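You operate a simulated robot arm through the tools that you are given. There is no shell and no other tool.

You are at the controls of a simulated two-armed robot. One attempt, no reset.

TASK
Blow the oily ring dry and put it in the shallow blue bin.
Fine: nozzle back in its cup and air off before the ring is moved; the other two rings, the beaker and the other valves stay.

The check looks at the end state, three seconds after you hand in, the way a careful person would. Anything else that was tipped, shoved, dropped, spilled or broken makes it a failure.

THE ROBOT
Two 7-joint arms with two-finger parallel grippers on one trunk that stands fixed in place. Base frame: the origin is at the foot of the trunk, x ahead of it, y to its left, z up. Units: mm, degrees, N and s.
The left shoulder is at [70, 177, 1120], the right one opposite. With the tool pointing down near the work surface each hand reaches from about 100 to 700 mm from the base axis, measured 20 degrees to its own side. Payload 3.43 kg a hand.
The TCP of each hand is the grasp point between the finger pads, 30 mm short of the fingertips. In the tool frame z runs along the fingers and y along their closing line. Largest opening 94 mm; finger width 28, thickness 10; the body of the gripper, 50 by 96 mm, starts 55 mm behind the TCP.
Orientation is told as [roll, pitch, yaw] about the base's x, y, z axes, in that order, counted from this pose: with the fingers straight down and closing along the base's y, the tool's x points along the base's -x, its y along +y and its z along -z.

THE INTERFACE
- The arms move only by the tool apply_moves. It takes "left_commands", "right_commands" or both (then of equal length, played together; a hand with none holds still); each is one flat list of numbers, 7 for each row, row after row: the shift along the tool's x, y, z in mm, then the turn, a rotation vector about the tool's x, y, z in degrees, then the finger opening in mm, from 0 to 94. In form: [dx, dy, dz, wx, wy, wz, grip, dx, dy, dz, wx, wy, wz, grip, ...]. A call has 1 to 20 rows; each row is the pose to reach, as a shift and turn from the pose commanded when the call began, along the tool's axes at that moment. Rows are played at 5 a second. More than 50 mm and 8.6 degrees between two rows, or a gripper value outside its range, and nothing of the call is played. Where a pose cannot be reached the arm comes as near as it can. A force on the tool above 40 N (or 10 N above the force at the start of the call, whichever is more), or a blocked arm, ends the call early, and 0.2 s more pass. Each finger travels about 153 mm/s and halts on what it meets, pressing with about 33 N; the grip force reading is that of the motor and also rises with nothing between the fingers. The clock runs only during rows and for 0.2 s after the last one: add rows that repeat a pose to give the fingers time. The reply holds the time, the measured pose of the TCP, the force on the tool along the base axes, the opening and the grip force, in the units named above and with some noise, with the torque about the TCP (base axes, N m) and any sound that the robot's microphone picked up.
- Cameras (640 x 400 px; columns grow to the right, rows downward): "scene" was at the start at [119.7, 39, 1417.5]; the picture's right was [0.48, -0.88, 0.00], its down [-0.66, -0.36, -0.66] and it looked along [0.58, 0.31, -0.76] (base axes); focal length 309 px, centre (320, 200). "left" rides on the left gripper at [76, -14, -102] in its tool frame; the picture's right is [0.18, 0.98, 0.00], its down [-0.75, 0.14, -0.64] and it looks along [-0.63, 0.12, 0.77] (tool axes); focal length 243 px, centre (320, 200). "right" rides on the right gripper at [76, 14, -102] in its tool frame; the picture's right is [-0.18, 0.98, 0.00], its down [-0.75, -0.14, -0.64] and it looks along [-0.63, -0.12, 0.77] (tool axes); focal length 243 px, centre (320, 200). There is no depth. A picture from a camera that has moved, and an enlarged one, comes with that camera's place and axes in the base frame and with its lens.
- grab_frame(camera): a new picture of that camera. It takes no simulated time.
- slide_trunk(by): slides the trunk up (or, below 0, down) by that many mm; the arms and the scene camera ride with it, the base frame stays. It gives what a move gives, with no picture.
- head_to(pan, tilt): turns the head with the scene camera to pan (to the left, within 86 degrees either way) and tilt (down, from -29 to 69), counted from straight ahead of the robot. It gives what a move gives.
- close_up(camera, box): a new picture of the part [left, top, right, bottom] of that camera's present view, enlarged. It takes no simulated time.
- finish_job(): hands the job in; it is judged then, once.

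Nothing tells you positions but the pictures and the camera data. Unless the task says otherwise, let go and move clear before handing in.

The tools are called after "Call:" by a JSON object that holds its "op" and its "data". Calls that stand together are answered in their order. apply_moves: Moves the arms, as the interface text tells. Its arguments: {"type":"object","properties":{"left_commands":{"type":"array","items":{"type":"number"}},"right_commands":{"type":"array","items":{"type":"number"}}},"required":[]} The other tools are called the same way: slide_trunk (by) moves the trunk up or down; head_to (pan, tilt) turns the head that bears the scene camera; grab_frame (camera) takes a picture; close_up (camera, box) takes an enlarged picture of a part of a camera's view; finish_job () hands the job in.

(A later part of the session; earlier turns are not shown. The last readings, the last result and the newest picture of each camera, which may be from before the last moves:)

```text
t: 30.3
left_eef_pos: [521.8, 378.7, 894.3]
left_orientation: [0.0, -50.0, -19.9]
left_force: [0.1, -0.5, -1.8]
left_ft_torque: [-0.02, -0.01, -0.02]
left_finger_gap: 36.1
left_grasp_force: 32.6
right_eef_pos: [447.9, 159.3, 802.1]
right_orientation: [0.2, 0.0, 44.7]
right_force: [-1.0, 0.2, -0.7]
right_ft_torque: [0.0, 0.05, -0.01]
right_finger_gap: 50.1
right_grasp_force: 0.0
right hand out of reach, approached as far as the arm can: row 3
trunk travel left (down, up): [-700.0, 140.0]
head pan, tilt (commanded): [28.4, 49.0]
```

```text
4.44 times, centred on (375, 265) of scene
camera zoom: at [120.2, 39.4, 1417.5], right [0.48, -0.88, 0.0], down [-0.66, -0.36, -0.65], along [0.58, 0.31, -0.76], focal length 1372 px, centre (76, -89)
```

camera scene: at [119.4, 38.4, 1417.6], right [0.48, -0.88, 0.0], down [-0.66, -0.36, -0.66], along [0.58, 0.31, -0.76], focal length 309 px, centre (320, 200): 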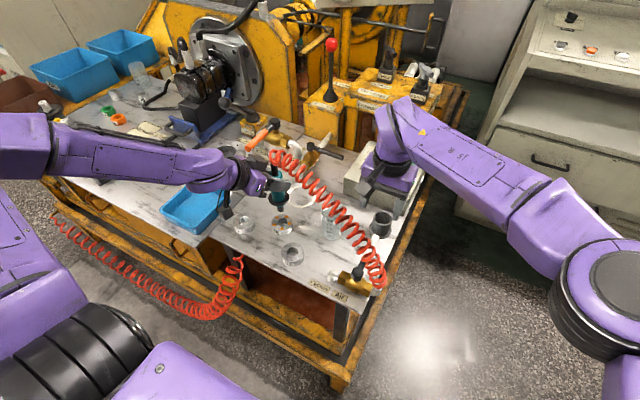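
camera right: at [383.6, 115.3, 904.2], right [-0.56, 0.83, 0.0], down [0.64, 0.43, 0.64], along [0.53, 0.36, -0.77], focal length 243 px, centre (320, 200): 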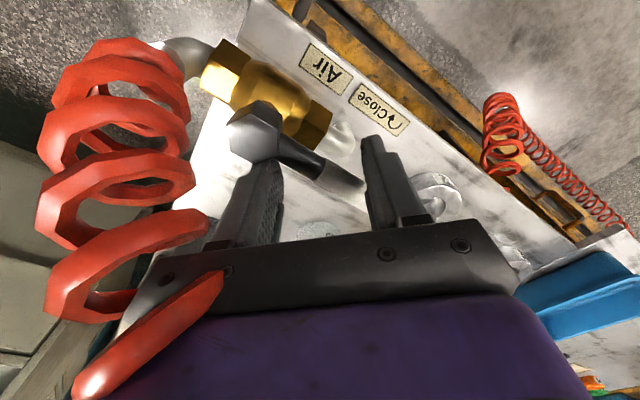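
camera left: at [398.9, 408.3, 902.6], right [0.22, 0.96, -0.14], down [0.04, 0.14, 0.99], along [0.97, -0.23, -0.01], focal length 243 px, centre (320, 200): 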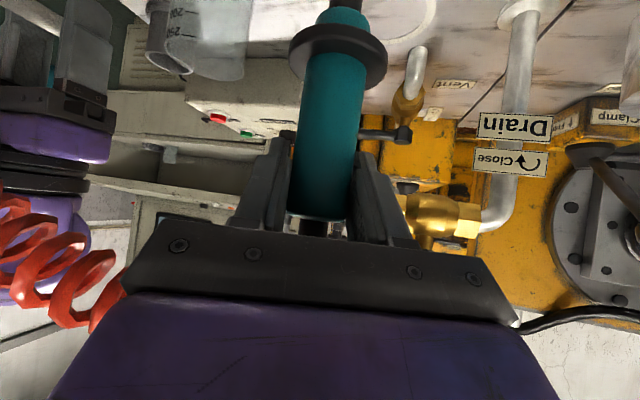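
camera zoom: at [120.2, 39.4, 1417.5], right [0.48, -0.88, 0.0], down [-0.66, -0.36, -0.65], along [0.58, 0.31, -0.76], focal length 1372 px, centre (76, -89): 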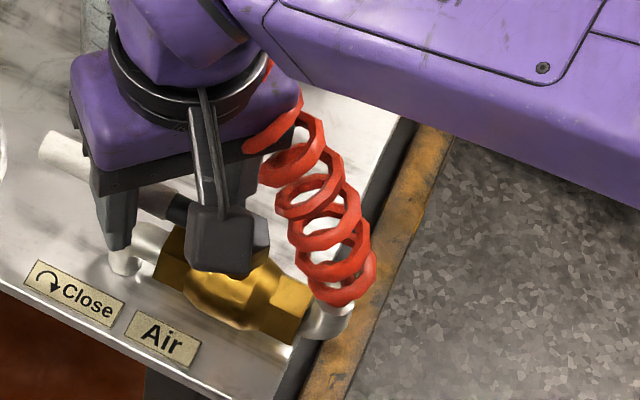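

The top of ring 25 is clean: all five spots are gone, and the Air handle is fully open, pointing along +y. I'll keep the jet going a moment with small sweeps over the ring to be sure, while lifting the right hand clear of the handle.

Call:
{"op": "apply_moves", "data": {"left_commands": [0, 6, 0, 0, 0, 0, 5, 0, 12, 0, 0, 0, 0, 5, 0, 12, 0, 0, 0, 0, 5, 0, 6, 0, 0, 0, 0, 5, 0, 0, 0, 0, 0, 0, 5, 0, -6, 0, 0, 0, 0, 5, 0, -12, 0, 0, 0, 0, 5, 0, -12, 0, 0, 0, 0, 5, 0, -6, 0, 0, 0, 0, 5, 0, 0, 0, 0, 0, 0, 5], "right_commands": [0, 0, -5, 0, 0, 0, 50, 0, 0, -10, 0, 0, 0, 50, 0, 0, -15, 0, 0, 0, 50, 0, 0, -20, 0, 0, 0, 50, 0, 0, -25, 0, 0, 0, 50, 0, 0, -30, 0, 0, 0, 50, 0, 0, -35, 0, 0, 0, 50, 0, 0, -40, 0, 0, 0, 50, 0, 0, -45, 0, 0, 0, 50, 0, 0, -50, 0, 0, 0, 50]}}

Call:
{"op": "close_up", "data": {"camera": "scene", "box": [265, 195, 315, 245]}}

Call:
{"op": "close_up", "data": {"camera": "scene", "box": [240, 150, 440, 310]}}

Call:
{"op": "grab_frame", "data": {"camera": "right"}}

```text
t: 32.5
left_eef_pos: [525.7, 376.9, 895.1]
left_orientation: [-0.1, -50.0, -19.9]
left_force: [0.5, -0.2, -1.8]
left_ft_torque: [0.0, 0.03, 0.01]
left_finger_gap: 36.5
left_grasp_force: 33.2
right_eef_pos: [455.8, 148.5, 823.4]
right_orientation: [-1.5, -0.7, 44.1]
right_force: [0.4, -1.0, 0.4]
right_ft_torque: [0.02, 0.02, 0.0]
right_finger_gap: 50.0
right_grasp_force: 0.1
right hand out of reach, approached as far as the arm can: row 1, 2, 3, 4, 5, 6, 7, 8, 9, 10
trunk travel left (down, up): [-700.0, 140.0]
head pan, tilt (commanded): [28.4, 49.0]
```

```text
8.00 times, centred on (290, 220) of scene
camera zoom: at [120.5, 39.3, 1417.5], right [0.48, -0.88, 0.0], down [-0.66, -0.36, -0.66], along [0.58, 0.31, -0.76], focal length 2470 px, centre (560, 40)
```

zoom: 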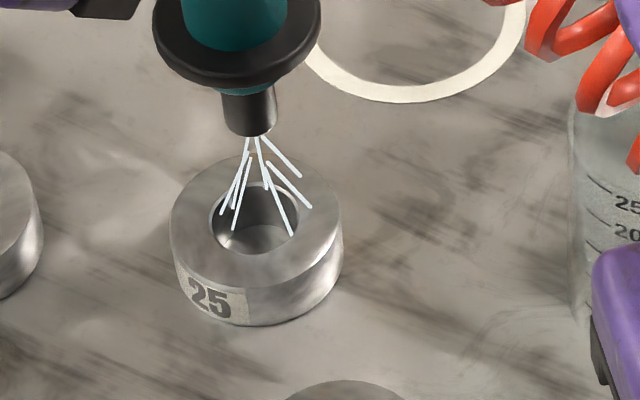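

```text
2.50 times, centred on (340, 230) of scene
camera zoom: at [120.5, 39.3, 1417.5], right [0.48, -0.88, 0.0], down [-0.66, -0.36, -0.66], along [0.58, 0.31, -0.76], focal length 772 px, centre (270, 125)
```

zoom: 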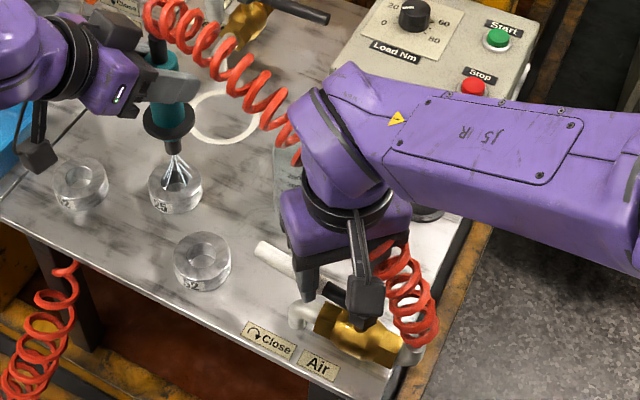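

```text
taken
camera right: at [388.0, 107.0, 924.6], right [-0.55, 0.83, -0.02], down [0.62, 0.43, 0.65], along [0.56, 0.35, -0.76], focal length 243 px, centre (320, 200)
```

right: 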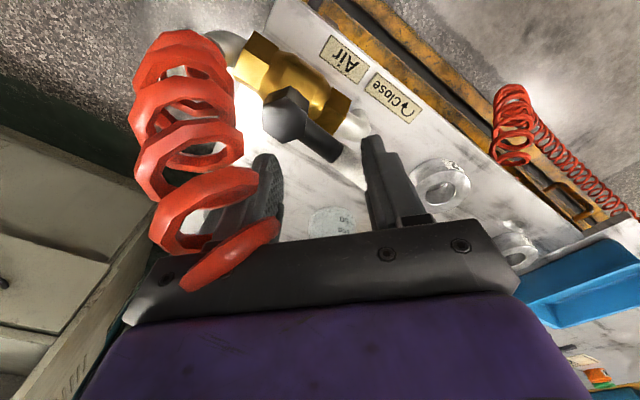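

The ring stays clean under the jet. The right wrist seems to be near a joint limit with this yaw, so I'll lift it while turning it back to zero yaw.

Call:
{"op": "apply_moves", "data": {"right_commands": [0, 0, -14, 0, 0, 3, 50, 0, 0, -28, 0, 0, 10, 50, 0, 0, -40, 0, 0, 17, 50, 0, 0, -50, 0, 0, 25, 50, 0, 0, -58, 0, 0, 33, 50, 0, 0, -66, 0, 0, 40, 50, 0, 0, -70, 0, 0, 44, 50, 0, 0, -70, 0, 0, 44, 30, 0, 0, -70, 0, 0, 44, 0, 0, 0, -70, 0, 0, 44, 0]}}

Call:
{"op": "grab_frame", "data": {"camera": "right"}}

Call:
{"op": "close_up", "data": {"camera": "scene", "box": [240, 150, 440, 310]}}

```text
t: 34.7
left_eef_pos: [525.4, 377.0, 895.0]
left_orientation: [-0.1, -50.0, -19.9]
left_force: [-0.2, -0.7, -1.3]
left_ft_torque: [-0.01, 0.0, -0.01]
left_finger_gap: 36.2
left_grasp_force: 33.2
right_eef_pos: [457.5, 151.0, 893.5]
right_orientation: [-0.1, -0.1, 1.0]
right_force: [-0.2, -0.6, -1.2]
right_ft_torque: [-0.03, 0.0, 0.02]
right_finger_gap: 0.2
right_grasp_force: 33.0
trunk travel left (down, up): [-700.0, 140.0]
head pan, tilt (commanded): [28.4, 49.0]
```

```text
taken
camera right: at [380.2, 162.9, 994.8], right [0.17, 0.99, 0.0], down [0.76, -0.13, 0.64], along [0.63, -0.11, -0.77], focal length 243 px, centre (320, 200)
```

right: 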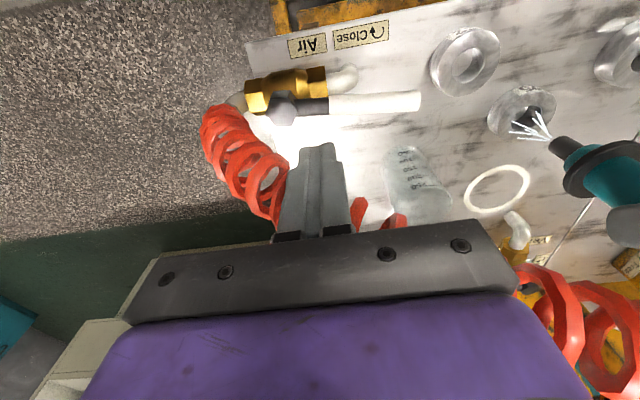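

```text
2.50 times, centred on (340, 230) of scene
camera zoom: at [119.9, 39.3, 1417.5], right [0.48, -0.88, 0.0], down [-0.66, -0.36, -0.66], along [0.58, 0.31, -0.76], focal length 772 px, centre (270, 125)
```

zoom: 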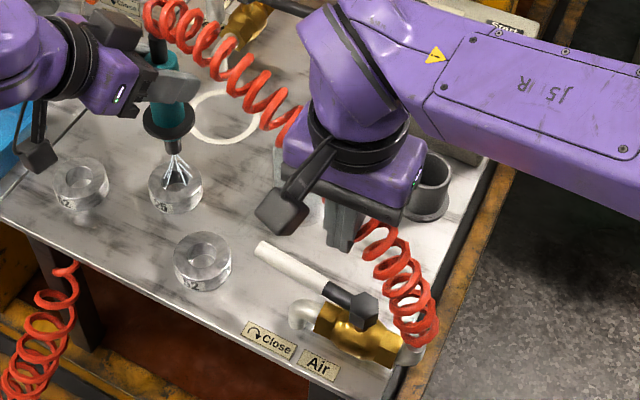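

The Air handle now points along +y and is nearly fully open. To close it I'll set the closed right-hand fingers down on its −x side, near (418, 207), and then sweep it clockwise.

Call:
{"op": "apply_moves", "data": {"right_commands": [13, 19, 0, 0, 0, 1, 0, 26, 38, 0, 0, 0, 1, 0, 38.5, 56.7, 0, 0, 0, 1, 0, 38.5, 56.7, 30, 0, 0, 1, 0, 38.5, 56.7, 60, 0, 0, 1, 0, 38.5, 56.7, 87.5, 0, 0, 1, 0, 38.5, 56.7, 87.5, 0, 0, 1, 0]}}

Call:
{"op": "grab_frame", "data": {"camera": "right"}}

Call:
{"op": "close_up", "data": {"camera": "scene", "box": [240, 150, 440, 310]}}

```text
t: 36.3
left_eef_pos: [525.5, 377.3, 894.7]
left_orientation: [0.0, -50.0, -20.0]
left_force: [0.0, 0.8, -1.1]
left_ft_torque: [0.01, -0.02, 0.01]
left_finger_gap: 36.5
left_grasp_force: 32.8
right_eef_pos: [417.7, 207.1, 804.9]
right_orientation: [0.0, 0.0, -0.1]
right_force: [-0.6, -0.8, 0.8]
right_ft_torque: [0.0, 0.02, -0.01]
right_finger_gap: 0.0
right_grasp_force: 33.0
trunk travel left (down, up): [-700.0, 140.0]
head pan, tilt (commanded): [28.4, 49.0]
```

```text
taken
camera right: at [339.7, 220.5, 906.3], right [0.18, 0.98, 0.0], down [0.75, -0.14, 0.64], along [0.63, -0.12, -0.77], focal length 243 px, centre (320, 200)
```

right: 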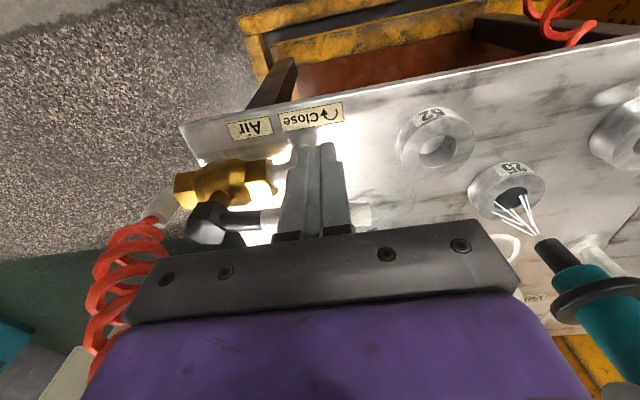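

```text
2.50 times, centred on (340, 230) of scene
camera zoom: at [119.7, 39.2, 1417.5], right [0.48, -0.88, 0.0], down [-0.66, -0.36, -0.66], along [0.58, 0.31, -0.76], focal length 772 px, centre (270, 125)
```

zoom: 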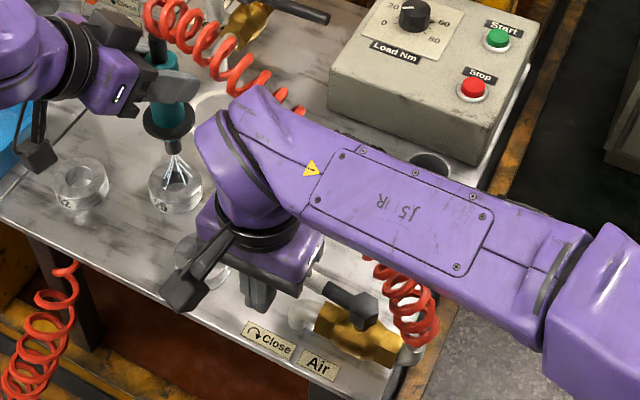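

The fingers stand on the near side of the handle with no contact force. I'll now sweep the handle clockwise toward closed.

Call:
{"op": "apply_moves", "data": {"right_commands": [-15.6, 1.9, 0, 0, 0, 0, 0, -25, 0, 0, 0, 0, 0, 0, -33.8, -2.6, 0, 0, 0, 0, 0, -45.2, -8.7, 0, 0, 0, 0, 0, -55.2, -16.6, 0, 0, 0, 0, 0, -64, -25.1, 0, 0, 0, 0, 0, -73.7, -33.4, 0, 0, 0, 0, 0, -82.7, -43.4, 0, 0, 0, 0, 0, -89.6, -55.2, 0, 0, 0, 0, 0, -92, -62, 0, 0, 0, 0, 0, -92, -62, 0, 0, 0, 0, 0]}}

Call:
{"op": "grab_frame", "data": {"camera": "right"}}

Call:
{"op": "close_up", "data": {"camera": "scene", "box": [240, 150, 440, 310]}}

```text
t: 38.7
left_eef_pos: [524.6, 377.0, 894.1]
left_orientation: [-0.2, -49.9, -19.9]
left_force: [0.1, 0.1, -1.7]
left_ft_torque: [0.02, -0.01, -0.01]
left_finger_gap: 36.3
left_grasp_force: 33.7
right_eef_pos: [509.6, 144.6, 805.5]
right_orientation: [0.1, -0.2, 0.0]
right_force: [-0.7, 1.1, -0.2]
right_ft_torque: [0.01, 0.06, 0.0]
right_finger_gap: 0.0
right_grasp_force: 32.5
right hand out of reach, approached as far as the arm can: row 1, 2, 3, 4
trunk travel left (down, up): [-700.0, 140.0]
head pan, tilt (commanded): [28.4, 49.0]
```

```text
taken
camera right: at [433.4, 157.0, 907.5], right [0.18, 0.98, 0.0], down [0.75, -0.14, 0.64], along [0.63, -0.12, -0.77], focal length 243 px, centre (320, 200)
```

right: 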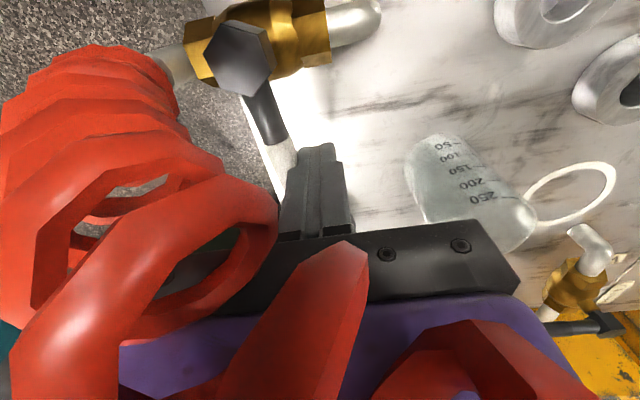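

```text
2.50 times, centred on (340, 230) of scene
camera zoom: at [119.8, 39.5, 1417.5], right [0.48, -0.88, 0.0], down [-0.66, -0.36, -0.66], along [0.58, 0.31, -0.76], focal length 772 px, centre (270, 125)
```

zoom: 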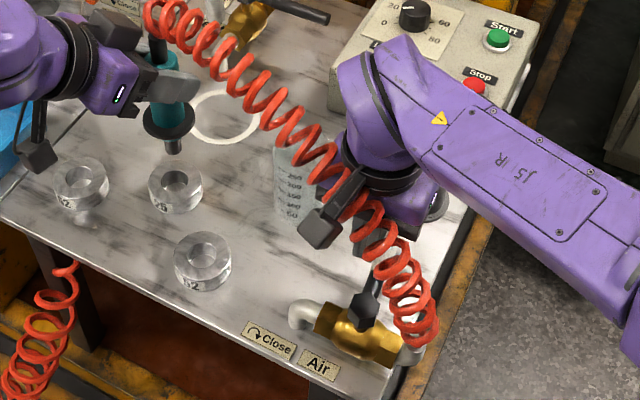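

The jet has stopped, and the handle is within about 8° of its closed position. I'll push gently the rest of the way to its stop.

Call:
{"op": "apply_moves", "data": {"right_commands": [-2, -4, 0, 0, 0, 0, 0, -2, -7, 0, 0, 0, 0, 0, -2, -7, 0, 0, 0, 0, 0]}}

Call:
{"op": "grab_frame", "data": {"camera": "right"}}

```text
t: 39.5
left_eef_pos: [526.2, 377.5, 894.7]
left_orientation: [-0.1, -50.0, -19.9]
left_force: [0.2, 0.6, -0.7]
left_ft_torque: [0.02, 0.02, 0.01]
left_finger_gap: 36.0
left_grasp_force: 33.0
right_eef_pos: [512.4, 136.7, 805.7]
right_orientation: [0.1, -0.1, 0.1]
right_force: [-1.0, 1.9, -1.1]
right_ft_torque: [0.02, 0.02, 0.0]
right_finger_gap: 0.0
right_grasp_force: 33.3
trunk travel left (down, up): [-700.0, 140.0]
head pan, tilt (commanded): [28.4, 49.0]
```

```text
taken
camera right: at [434.6, 150.8, 907.7], right [0.18, 0.98, 0.0], down [0.75, -0.14, 0.64], along [0.63, -0.12, -0.77], focal length 243 px, centre (320, 200)
```

right: 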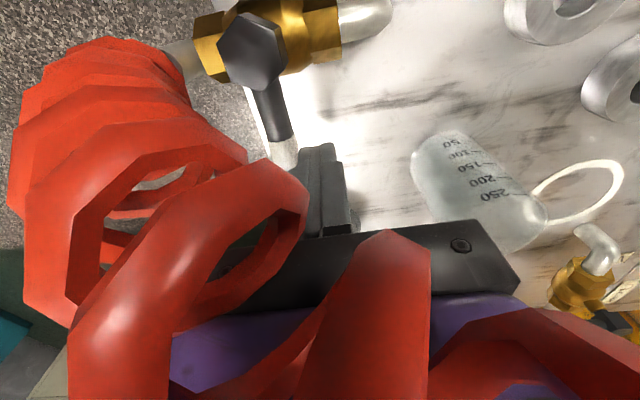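

Call:
{"op": "apply_moves", "data": {"right_commands": [0, -2, 0, 0, 0, 0, 0, 0, -3, 0, 0, 0, 0, 0, 0, -3, 0, 0, 0, 0, 0]}}

Call:
{"op": "close_up", "data": {"camera": "right", "box": [180, 0, 400, 240]}}

```text
t: 40.3
left_eef_pos: [525.8, 378.6, 894.1]
left_orientation: [-0.2, -50.0, -19.9]
left_force: [0.9, -0.5, -1.5]
left_ft_torque: [0.02, -0.03, 0.02]
left_finger_gap: 36.5
left_grasp_force: 32.9
right_eef_pos: [511.7, 137.0, 806.1]
right_orientation: [0.1, 0.0, 0.0]
right_force: [5.2, 11.1, 1.8]
right_ft_torque: [0.27, -0.13, -0.01]
right_finger_gap: 0.2
right_grasp_force: 32.8
trunk travel left (down, up): [-700.0, 140.0]
head pan, tilt (commanded): [28.4, 49.0]
```

```text
1.67 times, centred on (290, 120) of right
camera zoom: at [434.4, 150.4, 907.7], right [0.18, 0.98, 0.0], down [0.75, -0.14, 0.64], along [0.63, -0.12, -0.77], focal length 404 px, centre (370, 333)
```

zoom: 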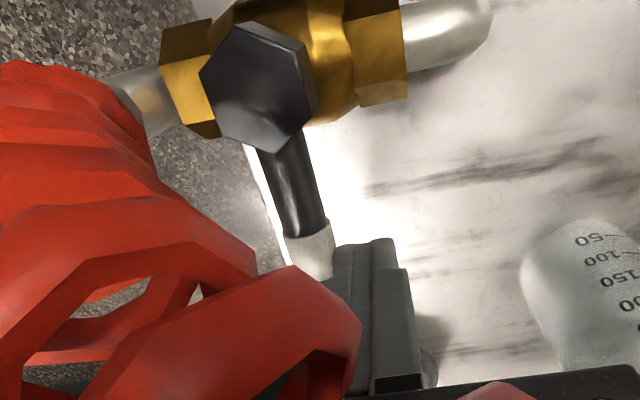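

Call:
{"op": "apply_moves", "data": {"right_commands": [0, -2, 0, 0, 0, 0, 0, 0, -3, 0, 0, 0, 0, 0, 0, -3, 0, 0, 0, 0, 0]}}

```text
t: 41.1
left_eef_pos: [527.0, 379.9, 892.1]
left_orientation: [-0.5, -50.0, -19.6]
left_force: [-0.5, 0.4, -1.9]
left_ft_torque: [0.0, 0.01, 0.01]
left_finger_gap: 36.1
left_grasp_force: 33.4
right_eef_pos: [510.6, 136.5, 805.1]
right_orientation: [-0.2, 0.0, 0.1]
right_force: [9.3, 31.0, 7.5]
right_ft_torque: [0.65, -0.2, -0.08]
right_finger_gap: 0.1
right_grasp_force: 32.9
trunk travel left (down, up): [-700.0, 140.0]
head pan, tilt (commanded): [28.4, 49.0]
```

At 31 N the handle doesn't move, so the Air valve is hard against its closed stop. I'll back the right hand off, lift it and park it out of the way.

Call:
{"op": "apply_moves", "data": {"right_commands": [0, 6, 0, 0, 0, 0, 0, 0, 14, 0, 0, 0, 0, 0, 0, 16, -25, 0, 0, 0, 0, 0, 16, -60, 0, 0, 0, 0, 0, 16, -100, 0, 0, 0, 0, 0, 16, -145, 0, 0, 0, 0, 15, -20, -190, 0, 0, 0, 0, 30, -60, -230, 0, 0, 0, 0, 50, -100, -260, 0, 0, 0, 0, 70, -145, -280, 0, 0, 0, 0, 90, -190, -290, 0, 0, 0, 0, 110, -230, -295, 0, 0, 0, 0, 110, -230, -295, 0, 0, 0, 0]}}

Call:
{"op": "grab_frame", "data": {"camera": "scene"}}

Call:
{"op": "close_up", "data": {"camera": "scene", "box": [240, 150, 440, 310]}}

Call:
{"op": "close_up", "data": {"camera": "scene", "box": [265, 195, 315, 245]}}

```text
refused: row 7 steps farther than a row can; nothing moved
```

```text
taken
camera scene: at [120.8, 45.7, 1417.4], right [0.48, -0.88, 0.0], down [-0.66, -0.36, -0.65], along [0.58, 0.31, -0.76], focal length 309 px, centre (320, 200)
```

scene: 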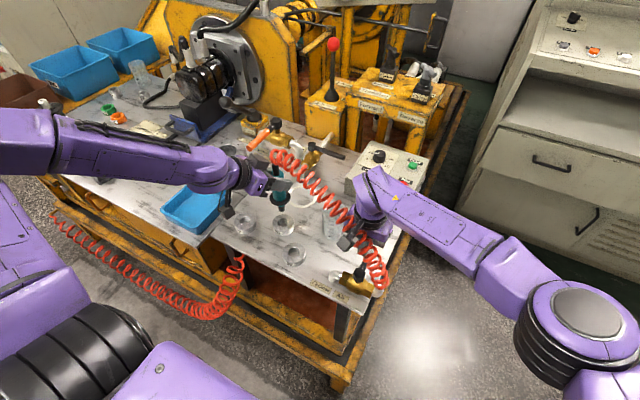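

```text
2.50 times, centred on (340, 230) of scene
camera zoom: at [120.8, 45.7, 1417.4], right [0.48, -0.88, 0.0], down [-0.66, -0.36, -0.65], along [0.58, 0.31, -0.76], focal length 772 px, centre (270, 125)
```

zoom: 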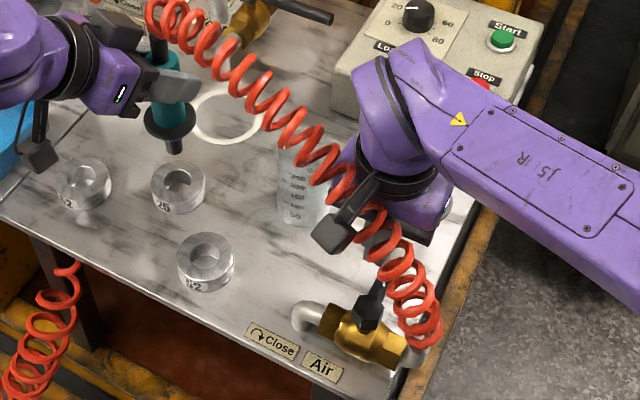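

```text
8.00 times, centred on (290, 220) of scene
camera zoom: at [120.8, 45.7, 1417.4], right [0.48, -0.88, 0.0], down [-0.66, -0.36, -0.65], along [0.58, 0.31, -0.76], focal length 2470 px, centre (560, 40)
```

zoom: 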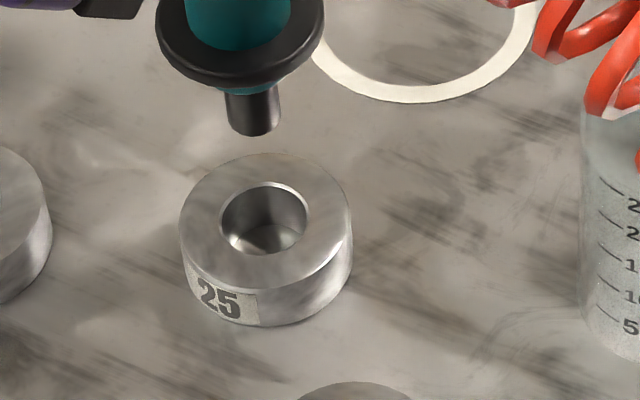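

The air is off and the ring is clean; my retreat had one step too long and was refused, so nothing moved. I'll send it again with shorter steps.

Call:
{"op": "apply_moves", "data": {"right_commands": [0, 6, 0, 0, 0, 0, 0, 0, 14, 0, 0, 0, 0, 0, 0, 16, -25, 0, 0, 0, 0, 0, 16, -60, 0, 0, 0, 0, 0, 16, -95, 0, 0, 0, 0, 0, 16, -130, 0, 0, 0, 0, 8, 0, -160, 0, 0, 0, 0, 18, -20, -190, 0, 0, 0, 0, 30, -45, -215, 0, 0, 0, 0, 45, -75, -235, 0, 0, 0, 0, 60, -110, -250, 0, 0, 0, 0, 75, -145, -265, 0, 0, 0, 0, 90, -180, -275, 0, 0, 0, 0, 105, -215, -280, 0, 0, 0, 0, 105, -215, -280, 0, 0, 0, 0]}}

Call:
{"op": "grab_frame", "data": {"camera": "scene"}}

Call:
{"op": "close_up", "data": {"camera": "scene", "box": [240, 150, 440, 310]}}

Call:
{"op": "grab_frame", "data": {"camera": "right"}}

```text
t: 44.3
left_eef_pos: [527.5, 377.2, 893.7]
left_orientation: [-0.1, -49.9, -19.9]
left_force: [-0.3, -0.5, -1.9]
left_ft_torque: [-0.03, 0.02, 0.02]
left_finger_gap: 36.4
left_grasp_force: 33.0
right_eef_pos: [407.9, -81.5, 1088.0]
right_orientation: [0.0, 0.0, -0.1]
right_force: [0.5, 0.9, -0.2]
right_ft_torque: [-0.01, -0.02, -0.03]
right_finger_gap: 0.0
right_grasp_force: 33.6
trunk travel left (down, up): [-700.0, 140.0]
head pan, tilt (commanded): [28.4, 49.0]
```

```text
taken
camera scene: at [120.7, 40.5, 1417.4], right [0.48, -0.88, 0.0], down [-0.66, -0.36, -0.65], along [0.58, 0.31, -0.76], focal length 309 px, centre (320, 200)
```

scene: 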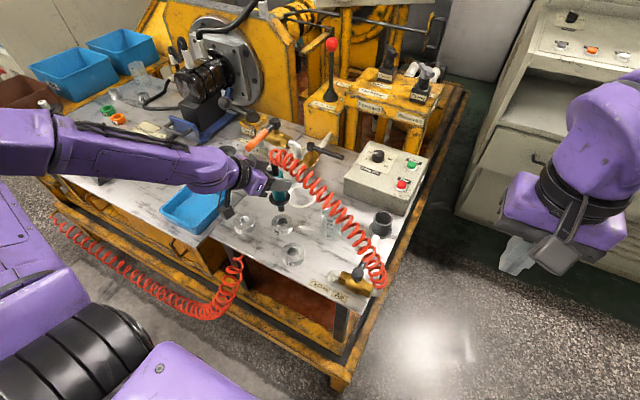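

```text
2.50 times, centred on (340, 230) of scene
camera zoom: at [120.7, 40.5, 1417.4], right [0.48, -0.88, 0.0], down [-0.66, -0.36, -0.65], along [0.58, 0.31, -0.76], focal length 772 px, centre (270, 125)
```

zoom: 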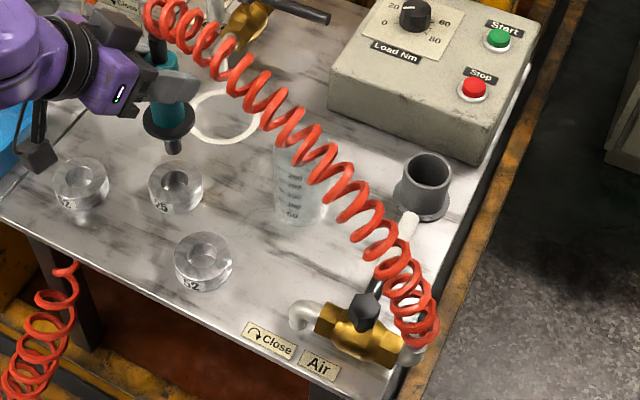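

```text
taken
camera right: at [331.4, -68.4, 1189.4], right [0.18, 0.98, 0.0], down [0.75, -0.14, 0.64], along [0.63, -0.12, -0.77], focal length 243 px, centre (320, 200)
```

right: 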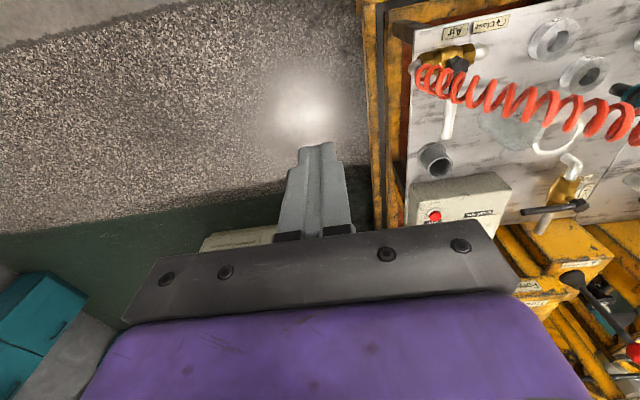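

The Air handle is back where it started, the air is off and the other parts look untouched. Now I'll return the nozzle: raise it, swing the hand back to the grasp orientation while crossing above the beaker, and stop over the cup.

Call:
{"op": "apply_moves", "data": {"left_commands": [-22, 0, -18.5, 0, 0, 0, 5, -44, 0, -37, 0, 0, 0, 5, -66, 0, -55.5, 0, 0, 0, 5, -88.1, 0, -73.9, 0, 0, 0, 5, -101.1, -18.6, -58.5, 5.36, 0, 4.5, 5, -114, -37.3, -43, 10.7, 0, 9, 5, -127, -55.9, -27.6, 16.1, 0, 13.5, 5, -139.9, -74.6, -12.2, 21.4, 0, 18, 5, -152.9, -93.2, 3.3, 26.8, 0, 22.5, 5, -165.8, -111.8, 18.7, 32.2, 0, 27, 5, -178.8, -130.5, 34.1, 37.5, 0, 31.5, 5, -191.7, -149.1, 49.5, 42.9, 0, 36, 5, -204.7, -167.8, 65, 48.2, 0, 40.5, 5, -217.6, -186.4, 80.4, 53.6, 0, 45, 5, -217.6, -186.4, 80.4, 53.6, 0, 45, 5]}}

Call:
{"op": "grab_frame", "data": {"camera": "left"}}

Call:
{"op": "grab_frame", "data": {"camera": "scene"}}

Call:
{"op": "close_up", "data": {"camera": "scene", "box": [320, 120, 430, 240]}}

```text
t: 47.5
left_eef_pos: [648.8, 135.1, 1010.3]
left_orientation: [-0.1, -50.2, -90.0]
left_force: [-0.5, -0.9, -1.2]
left_ft_torque: [0.02, -0.04, 0.0]
left_finger_gap: 36.3
left_grasp_force: 33.0
left hand out of reach, approached as far as the arm can: row 3
right_eef_pos: [406.7, -82.2, 1087.8]
right_orientation: [0.0, 0.1, 0.0]
right_force: [-0.4, -0.9, 0.1]
right_ft_torque: [-0.02, -0.04, 0.02]
right_finger_gap: 0.1
right_grasp_force: 33.3
trunk travel left (down, up): [-700.0, 140.0]
head pan, tilt (commanded): [28.4, 49.0]
```

```text
taken
camera left: at [635.5, 262.4, 1017.9], right [0.98, 0.12, -0.14], down [0.14, 0.01, 0.99], along [0.12, -0.99, -0.01], focal length 243 px, centre (320, 200)
```

left: 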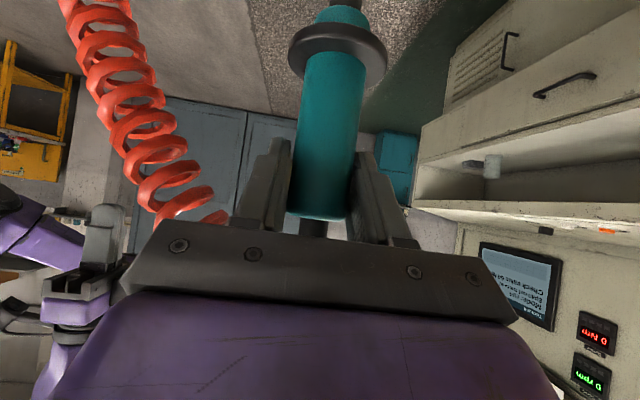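

```text
taken
camera scene: at [119.1, 40.0, 1417.6], right [0.48, -0.88, 0.0], down [-0.66, -0.36, -0.66], along [0.58, 0.31, -0.76], focal length 309 px, centre (320, 200)
```

scene: 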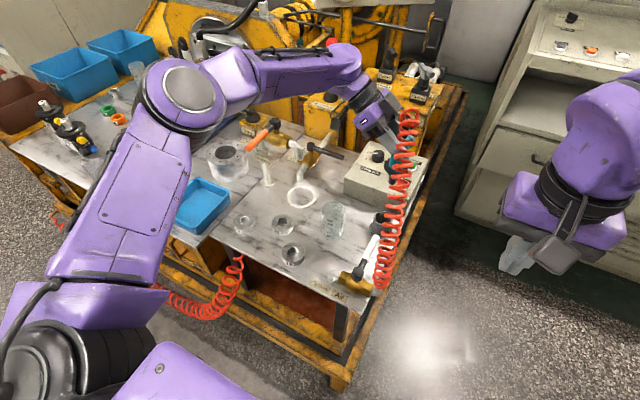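

```text
3.33 times, centred on (375, 180) of scene
camera zoom: at [119.1, 40.0, 1417.6], right [0.48, -0.88, 0.0], down [-0.66, -0.36, -0.66], along [0.58, 0.31, -0.76], focal length 1029 px, centre (137, 267)
```

zoom: 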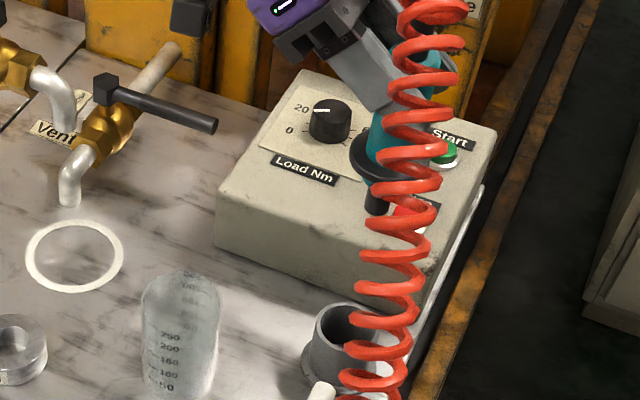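

The nozzle is back over the cup: tip near (651, 134), cup centre near (650, 131). I'll lower it to just above the rim and check again.

Call:
{"op": "apply_moves", "data": {"left_commands": [19, 0, 17, 0, 0, 0, 5, 38, 0, 34, 0, 0, 0, 5, 57, 0, 51, 0, 0, 0, 5, 72, 0, 63, 0, 0, 0, 5, 79.1, 0, 69, 0, 0, 0, 5, 79.1, 0, 69, 0, 0, 0, 5]}}

Call:
{"op": "grab_frame", "data": {"camera": "left"}}

Call:
{"op": "close_up", "data": {"camera": "scene", "box": [330, 150, 430, 240]}}

Call:
{"op": "close_up", "data": {"camera": "right", "box": [380, 20, 560, 200]}}

```text
t: 48.9
left_eef_pos: [650.3, 133.8, 905.6]
left_orientation: [0.0, -50.0, -90.0]
left_force: [-0.4, -0.8, -1.4]
left_ft_torque: [0.01, 0.0, 0.02]
left_finger_gap: 36.4
left_grasp_force: 33.0
right_eef_pos: [406.9, -83.6, 1087.8]
right_orientation: [0.0, 0.0, 0.0]
right_force: [-0.1, -0.4, 0.0]
right_ft_torque: [0.0, -0.03, -0.01]
right_finger_gap: 0.0
right_grasp_force: 32.9
trunk travel left (down, up): [-700.0, 140.0]
head pan, tilt (commanded): [28.4, 49.0]
```

```text
taken
camera left: at [635.9, 261.4, 913.4], right [0.98, 0.12, -0.14], down [0.14, 0.01, 0.99], along [0.12, -0.99, -0.01], focal length 243 px, centre (320, 200)
```

left: 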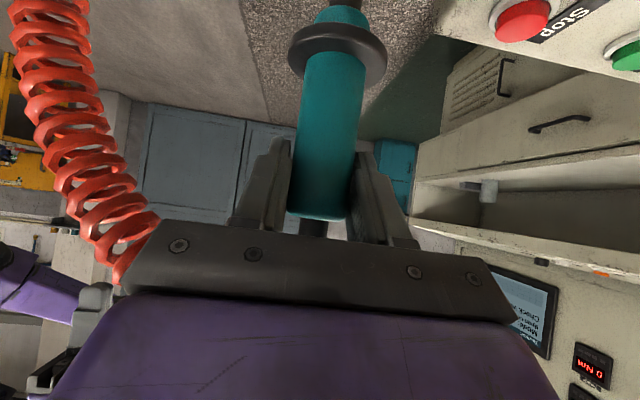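

```text
4.44 times, centred on (380, 195) of scene
camera zoom: at [120.1, 39.0, 1417.5], right [0.48, -0.88, 0.0], down [-0.66, -0.36, -0.66], along [0.58, 0.31, -0.76], focal length 1372 px, centre (53, 222)
```

zoom: 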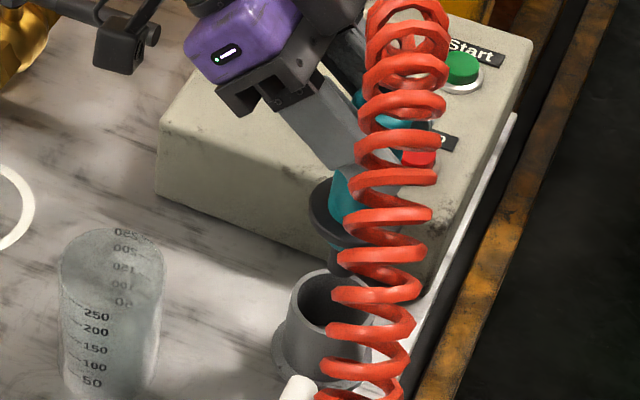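

```text
2.22 times, centred on (470, 110) of right
camera zoom: at [331.2, -69.3, 1189.4], right [0.18, 0.98, 0.0], down [0.75, -0.14, 0.64], along [0.63, -0.12, -0.77], focal length 539 px, centre (-13, 400)
```

zoom: 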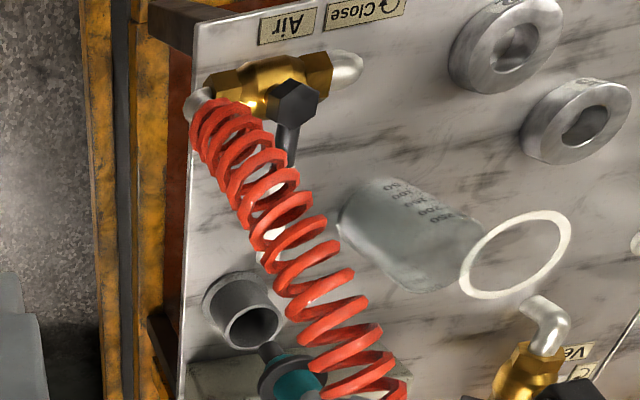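

Everything lines up with the way it came out (measured (650, 134)). I'll lower it slowly into the cup.

Call:
{"op": "apply_moves", "data": {"left_commands": [9.2, 0, 7.7, 0, 0, 0, 5, 18.4, 0, 15.4, 0, 0, 0, 5, 27.6, 0, 23.1, 0, 0, 0, 5, 36.8, 0, 30.9, 0, 0, 0, 5, 46, 0, 38.6, 0, 0, 0, 5, 53.6, 0, 45, 0, 0, 0, 5, 58.2, 0, 48.9, 0, 0, 0, 5, 58.2, 0, 48.9, 0, 0, 0, 5]}}

Call:
{"op": "grab_frame", "data": {"camera": "left"}}

Call:
{"op": "close_up", "data": {"camera": "scene", "box": [330, 150, 430, 240]}}

```text
t: 50.7
left_eef_pos: [650.9, 131.6, 831.8]
left_orientation: [-0.1, -49.9, -90.0]
left_force: [-0.3, -1.2, -0.8]
left_ft_torque: [-0.02, 0.0, 0.02]
left_finger_gap: 36.4
left_grasp_force: 33.1
right_eef_pos: [407.9, -81.2, 1086.7]
right_orientation: [0.0, 0.0, 0.0]
right_force: [0.1, -0.1, -0.8]
right_ft_torque: [-0.01, -0.02, 0.01]
right_finger_gap: 0.2
right_grasp_force: 33.5
trunk travel left (down, up): [-700.0, 140.0]
head pan, tilt (commanded): [28.4, 49.0]
```

```text
taken
camera left: at [636.3, 260.1, 838.5], right [0.98, 0.12, -0.14], down [0.14, 0.01, 0.99], along [0.12, -0.99, -0.01], focal length 243 px, centre (320, 200)
```

left: 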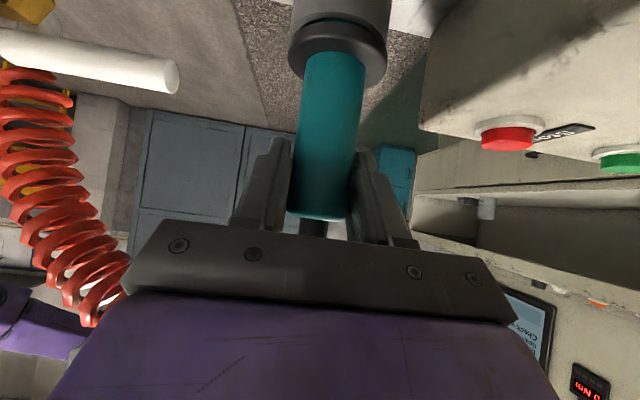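

```text
4.44 times, centred on (380, 195) of scene
camera zoom: at [119.9, 39.1, 1417.5], right [0.48, -0.88, 0.0], down [-0.66, -0.36, -0.66], along [0.58, 0.31, -0.76], focal length 1372 px, centre (53, 222)
```

zoom: 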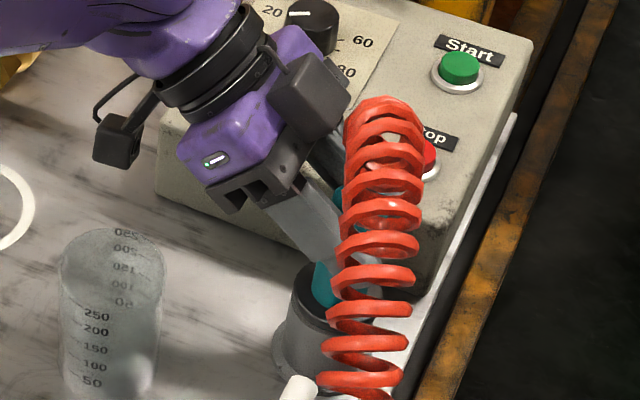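

It's in the cup and about 4 mm above where it sat. I'll lower the last bit, watching the force.

Call:
{"op": "apply_moves", "data": {"left_commands": [1.5, 0, 1.3, 0, 0, 0, 5, 3.1, 0, 2.6, 0, 0, 0, 5, 3.1, 0, 2.6, 0, 0, 0, 5]}}

Call:
{"op": "close_up", "data": {"camera": "left", "box": [240, 0, 440, 240]}}

```text
t: 51.5
left_eef_pos: [650.7, 131.8, 828.3]
left_orientation: [0.3, -50.1, -90.1]
left_force: [1.9, 0.6, 7.2]
left_ft_torque: [-0.03, 0.07, 0.01]
left_finger_gap: 36.3
left_grasp_force: 33.5
right_eef_pos: [406.3, -81.9, 1088.2]
right_orientation: [0.0, 0.0, 0.0]
right_force: [-0.6, -0.1, 0.2]
right_ft_torque: [-0.01, 0.01, 0.02]
right_finger_gap: 0.3
right_grasp_force: 32.8
trunk travel left (down, up): [-700.0, 140.0]
head pan, tilt (commanded): [28.4, 49.0]
```

```text
1.67 times, centred on (340, 120) of left
camera zoom: at [636.2, 260.0, 834.9], right [0.98, 0.12, -0.14], down [0.14, 0.01, 0.99], along [0.12, -0.99, -0.01], focal length 404 px, centre (287, 333)
```

zoom: 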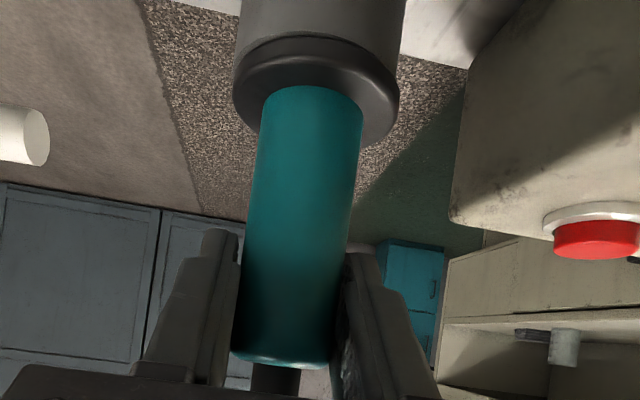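

The nozzle is seated with its collar on the rim (7 N of support). I'll open the fingers, wait, and then back out along the finger direction.

Call:
{"op": "apply_moves", "data": {"left_commands": [0, 0, 0, 0, 0, 0, 45, 0, 0, 0, 0, 0, 0, 60, 0, 0, 0, 0, 0, 0, 80, 0, 0, 0, 0, 0, 0, 94, 0, 0, 0, 0, 0, 0, 94]}}

Call:
{"op": "grab_frame", "data": {"camera": "left"}}

```text
t: 52.7
left_eef_pos: [651.6, 132.5, 826.0]
left_orientation: [0.1, -50.0, -90.0]
left_force: [0.5, -0.9, 0.1]
left_ft_torque: [0.02, 0.02, 0.0]
left_finger_gap: 93.8
left_grasp_force: 0.0
right_eef_pos: [407.8, -83.7, 1087.5]
right_orientation: [-0.1, -0.1, 0.0]
right_force: [0.4, -0.6, -1.0]
right_ft_torque: [-0.03, -0.01, 0.01]
right_finger_gap: 0.0
right_grasp_force: 32.9
trunk travel left (down, up): [-700.0, 140.0]
head pan, tilt (commanded): [28.4, 49.0]
```

```text
taken
camera left: at [636.3, 260.3, 833.4], right [0.98, 0.12, -0.14], down [0.14, 0.01, 0.99], along [0.12, -0.99, -0.01], focal length 243 px, centre (320, 200)
```

left: 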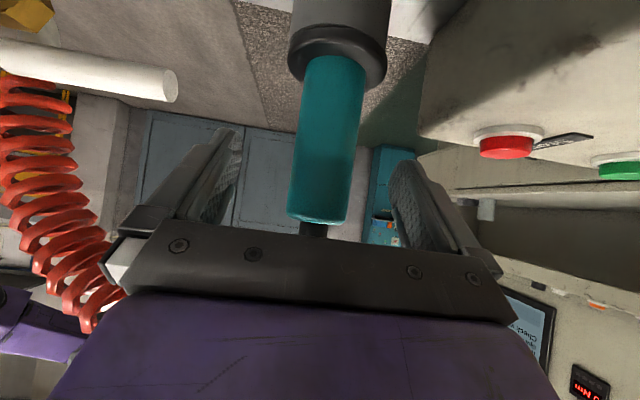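

The nozzle stands in its cup on its own. I'll retract the left hand along the fingers and rise clear.

Call:
{"op": "apply_moves", "data": {"left_commands": [0, 0, -15, 0, 0, 0, 94, 0, 0, -35, 0, 0, 0, 94, 0, 0, -60, 0, 0, 0, 94, 0, 0, -90, 0, 0, 0, 94, 0, 0, -120, 0, 0, 0, 94, 0, 0, -150, 0, 0, 0, 94, -15, 0, -175, 0, 0, 0, 94, -35, 0, -198, 0, 0, 0, 94, -57.5, 0, -218.2, 0, 0, 0, 94, -57.5, 0, -218.2, 0, 0, 0, 94]}}

Call:
{"op": "grab_frame", "data": {"camera": "left"}}

Call:
{"op": "grab_frame", "data": {"camera": "scene"}}

Call:
{"op": "close_up", "data": {"camera": "scene", "box": [220, 170, 420, 310]}}

```text
t: 54.9
left_eef_pos: [648.7, 261.6, 1012.6]
left_orientation: [0.0, -50.0, -89.9]
left_force: [0.7, -0.2, 0.6]
left_ft_torque: [0.0, 0.01, 0.0]
left_finger_gap: 93.9
left_grasp_force: 0.1
right_eef_pos: [406.9, -82.0, 1087.7]
right_orientation: [0.0, 0.0, 0.1]
right_force: [-1.1, -1.0, 0.0]
right_ft_torque: [0.0, -0.01, 0.03]
right_finger_gap: 0.0
right_grasp_force: 33.3
trunk travel left (down, up): [-700.0, 140.0]
head pan, tilt (commanded): [28.4, 49.0]
```

```text
taken
camera left: at [635.1, 389.8, 1019.9], right [0.98, 0.12, -0.14], down [0.14, 0.01, 0.99], along [0.12, -0.99, -0.01], focal length 243 px, centre (320, 200)
```

left: 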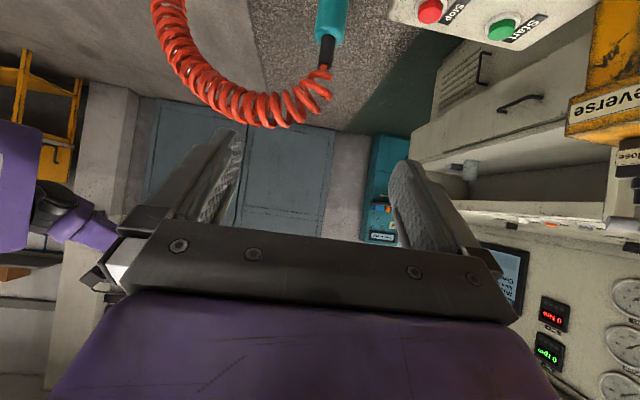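

```text
taken
camera scene: at [120.2, 39.3, 1417.5], right [0.48, -0.88, 0.0], down [-0.66, -0.36, -0.66], along [0.58, 0.31, -0.76], focal length 309 px, centre (320, 200)
```

scene: 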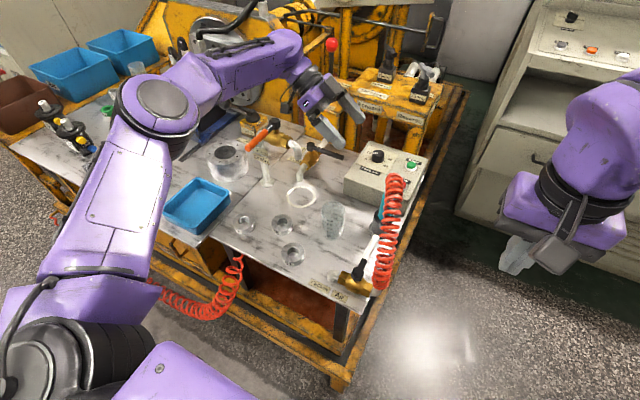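

```text
2.86 times, centred on (320, 240) of scene
camera zoom: at [120.2, 39.3, 1417.5], right [0.48, -0.88, 0.0], down [-0.66, -0.36, -0.66], along [0.58, 0.31, -0.76], focal length 882 px, centre (320, 86)
```

zoom: 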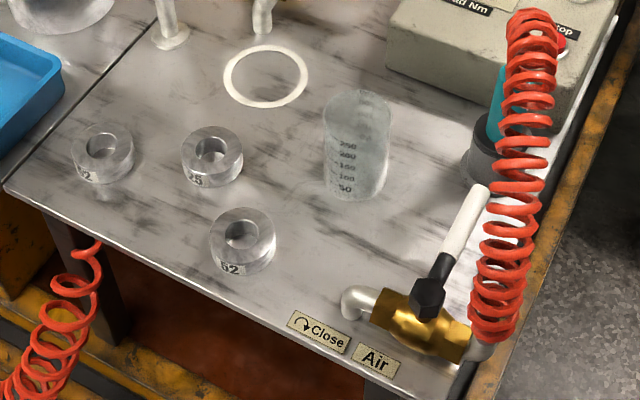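

The nozzle, Air valve, beaker and rings all match the first picture, and ring 25 is clean. I'll turn the left hand to point straight down and bring it above ring 25.

Call:
{"op": "apply_moves", "data": {"left_commands": [5.9, -9, -5.9, -2.8, 2.8, -6, 94, 11.8, -18, -11.9, -5.6, 5.6, -12, 94, 17.8, -27, -17.8, -8.4, 8.4, -17.9, 94, 23.7, -36, -23.8, -11.1, 11.1, -23.9, 94, 29.6, -45, -29.7, -13.9, 13.9, -29.9, 94, 35.5, -54, -35.7, -16.7, 16.7, -35.9, 94, 41.5, -63, -41.6, -19.5, 19.5, -41.9, 94, 47.4, -72, -47.5, -22.3, 22.3, -47.8, 94, 53.3, -81, -53.5, -25.1, 25.1, -53.8, 94, 59.2, -90, -59.4, -27.9, 27.9, -59.8, 94, 65.1, -99, -65.4, -30.6, 30.6, -65.8, 94, 71, -108, -71.3, -33.4, 33.4, -71.7, 94, 77, -117, -77.3, -36.2, 36.2, -77.7, 94, 82.9, -126, -83.2, -39, 39, -83.7, 94, 82.9, -126, -83.2, -39, 39, -83.7, 94]}}

Call:
{"op": "grab_frame", "data": {"camera": "left"}}

Call:
{"op": "grab_frame", "data": {"camera": "scene"}}

```text
t: 58.1
left_eef_pos: [522.4, 377.7, 1001.0]
left_orientation: [-0.1, 0.0, 0.1]
left_force: [-0.1, -0.7, 0.2]
left_ft_torque: [-0.01, 0.02, 0.04]
left_finger_gap: 93.9
left_grasp_force: 0.2
right_eef_pos: [407.1, -82.1, 1086.6]
right_orientation: [0.0, 0.0, 0.0]
right_force: [0.7, 0.3, 0.4]
right_ft_torque: [-0.01, 0.05, 0.0]
right_finger_gap: 0.0
right_grasp_force: 32.8
trunk travel left (down, up): [-700.0, 140.0]
head pan, tilt (commanded): [28.4, 49.0]
```

```text
taken
camera left: at [446.7, 364.1, 1103.2], right [-0.19, 0.98, 0.0], down [0.75, 0.14, 0.64], along [0.63, 0.12, -0.77], focal length 243 px, centre (320, 200)
```

left: 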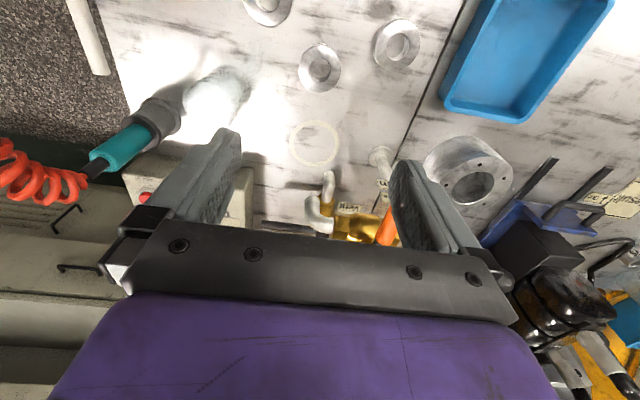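

```text
taken
camera scene: at [119.6, 39.4, 1417.5], right [0.48, -0.88, 0.0], down [-0.66, -0.36, -0.66], along [0.58, 0.31, -0.76], focal length 309 px, centre (320, 200)
```

scene: 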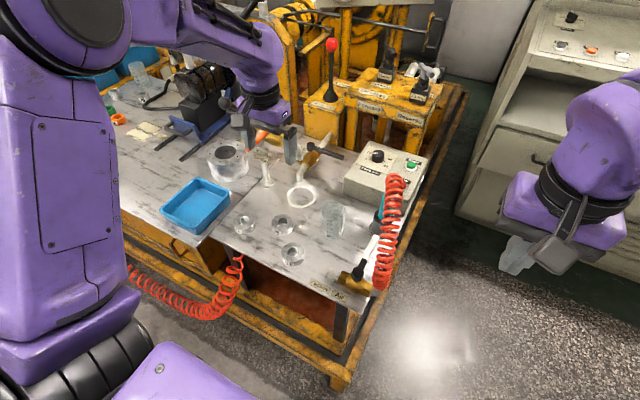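

Call:
{"op": "close_up", "data": {"camera": "left", "box": [230, 0, 450, 140]}}

Call:
{"op": "close_up", "data": {"camera": "left", "box": [400, 0, 640, 150]}}

```text
2.86 times, centred on (340, 70) of left
camera zoom: at [446.7, 364.1, 1103.2], right [-0.19, 0.98, 0.0], down [0.75, 0.14, 0.64], along [0.63, 0.12, -0.77], focal length 693 px, centre (263, 571)
```

zoom: 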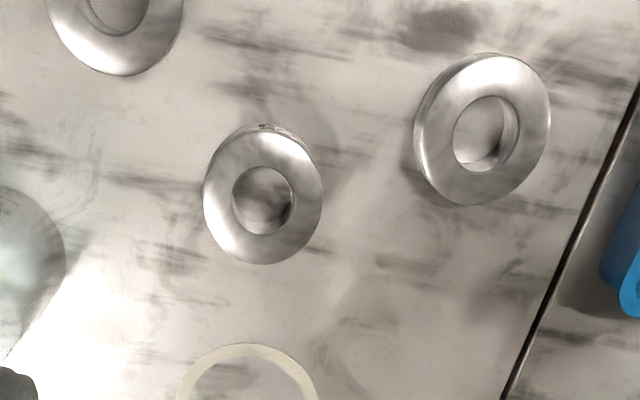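

```text
2.67 times, centred on (520, 75) of left
camera zoom: at [446.7, 364.1, 1103.2], right [-0.19, 0.98, 0.0], down [0.75, 0.14, 0.64], along [0.63, 0.12, -0.77], focal length 647 px, centre (-213, 533)
```

zoom: 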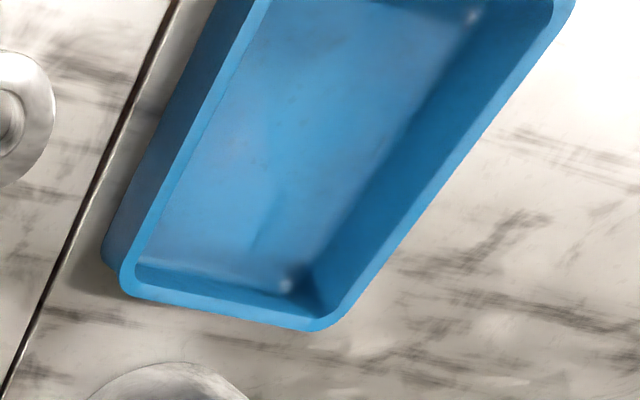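

Ring 25's centre measures (523.7, 378.0), almost exactly under the left hand. I'll come down over it with the fingers straddling along y and stop just above.

Call:
{"op": "apply_moves", "data": {"left_commands": [0, 0, 30, 0, 0, 0, 90, 0, 0, 65, 0, 0, 0, 88, 0, 0, 100, 0, 0, 0, 86, 0, 0, 135, 0, 0, 0, 86, 0, 0, 165, 0, 0, 0, 86, 0, 0, 190, 0, 0, 0, 86, 0, 0, 205, 0, 0, 0, 86, 0, 0, 205, 0, 0, 0, 86]}}

Call:
{"op": "grab_frame", "data": {"camera": "left"}}

Call:
{"op": "close_up", "data": {"camera": "scene", "box": [200, 90, 360, 250]}}

```text
t: 59.9
left_eef_pos: [527.6, 378.1, 796.3]
left_orientation: [0.0, 0.0, 0.0]
left_force: [0.5, -0.1, -0.3]
left_ft_torque: [0.0, -0.04, 0.0]
left_finger_gap: 85.9
left_grasp_force: 0.0
right_eef_pos: [408.2, -81.9, 1087.2]
right_orientation: [0.0, -0.1, -0.1]
right_force: [0.4, -0.3, -0.8]
right_ft_torque: [0.01, 0.02, -0.04]
right_finger_gap: 0.0
right_grasp_force: 33.1
trunk travel left (down, up): [-700.0, 140.0]
head pan, tilt (commanded): [28.4, 49.0]
```

```text
taken
camera left: at [451.2, 364.3, 897.9], right [-0.18, 0.98, 0.0], down [0.75, 0.14, 0.64], along [0.63, 0.12, -0.77], focal length 243 px, centre (320, 200)
```

left: 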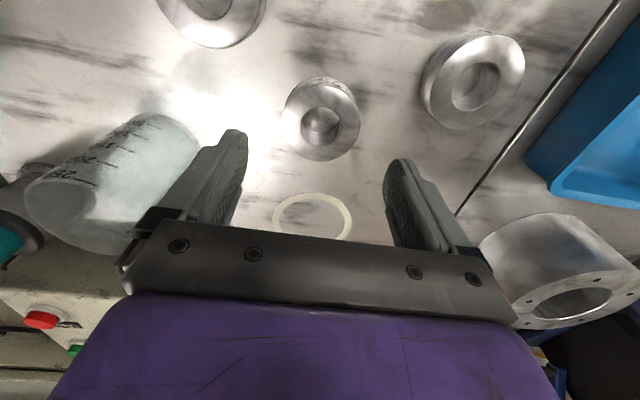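

```text
2.50 times, centred on (280, 170) of scene
camera zoom: at [119.5, 39.0, 1417.6], right [0.48, -0.88, 0.0], down [-0.66, -0.36, -0.66], along [0.58, 0.31, -0.76], focal length 772 px, centre (420, 275)
```

zoom: 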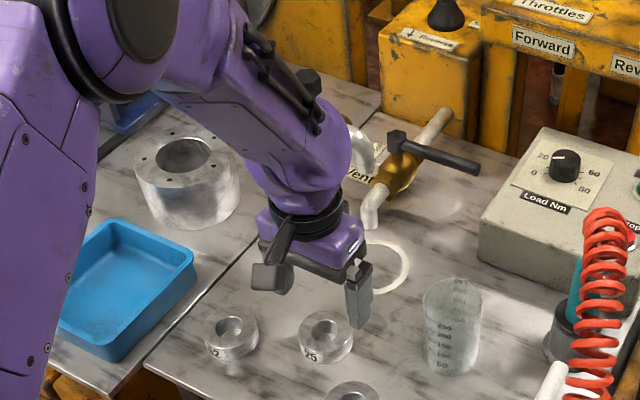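

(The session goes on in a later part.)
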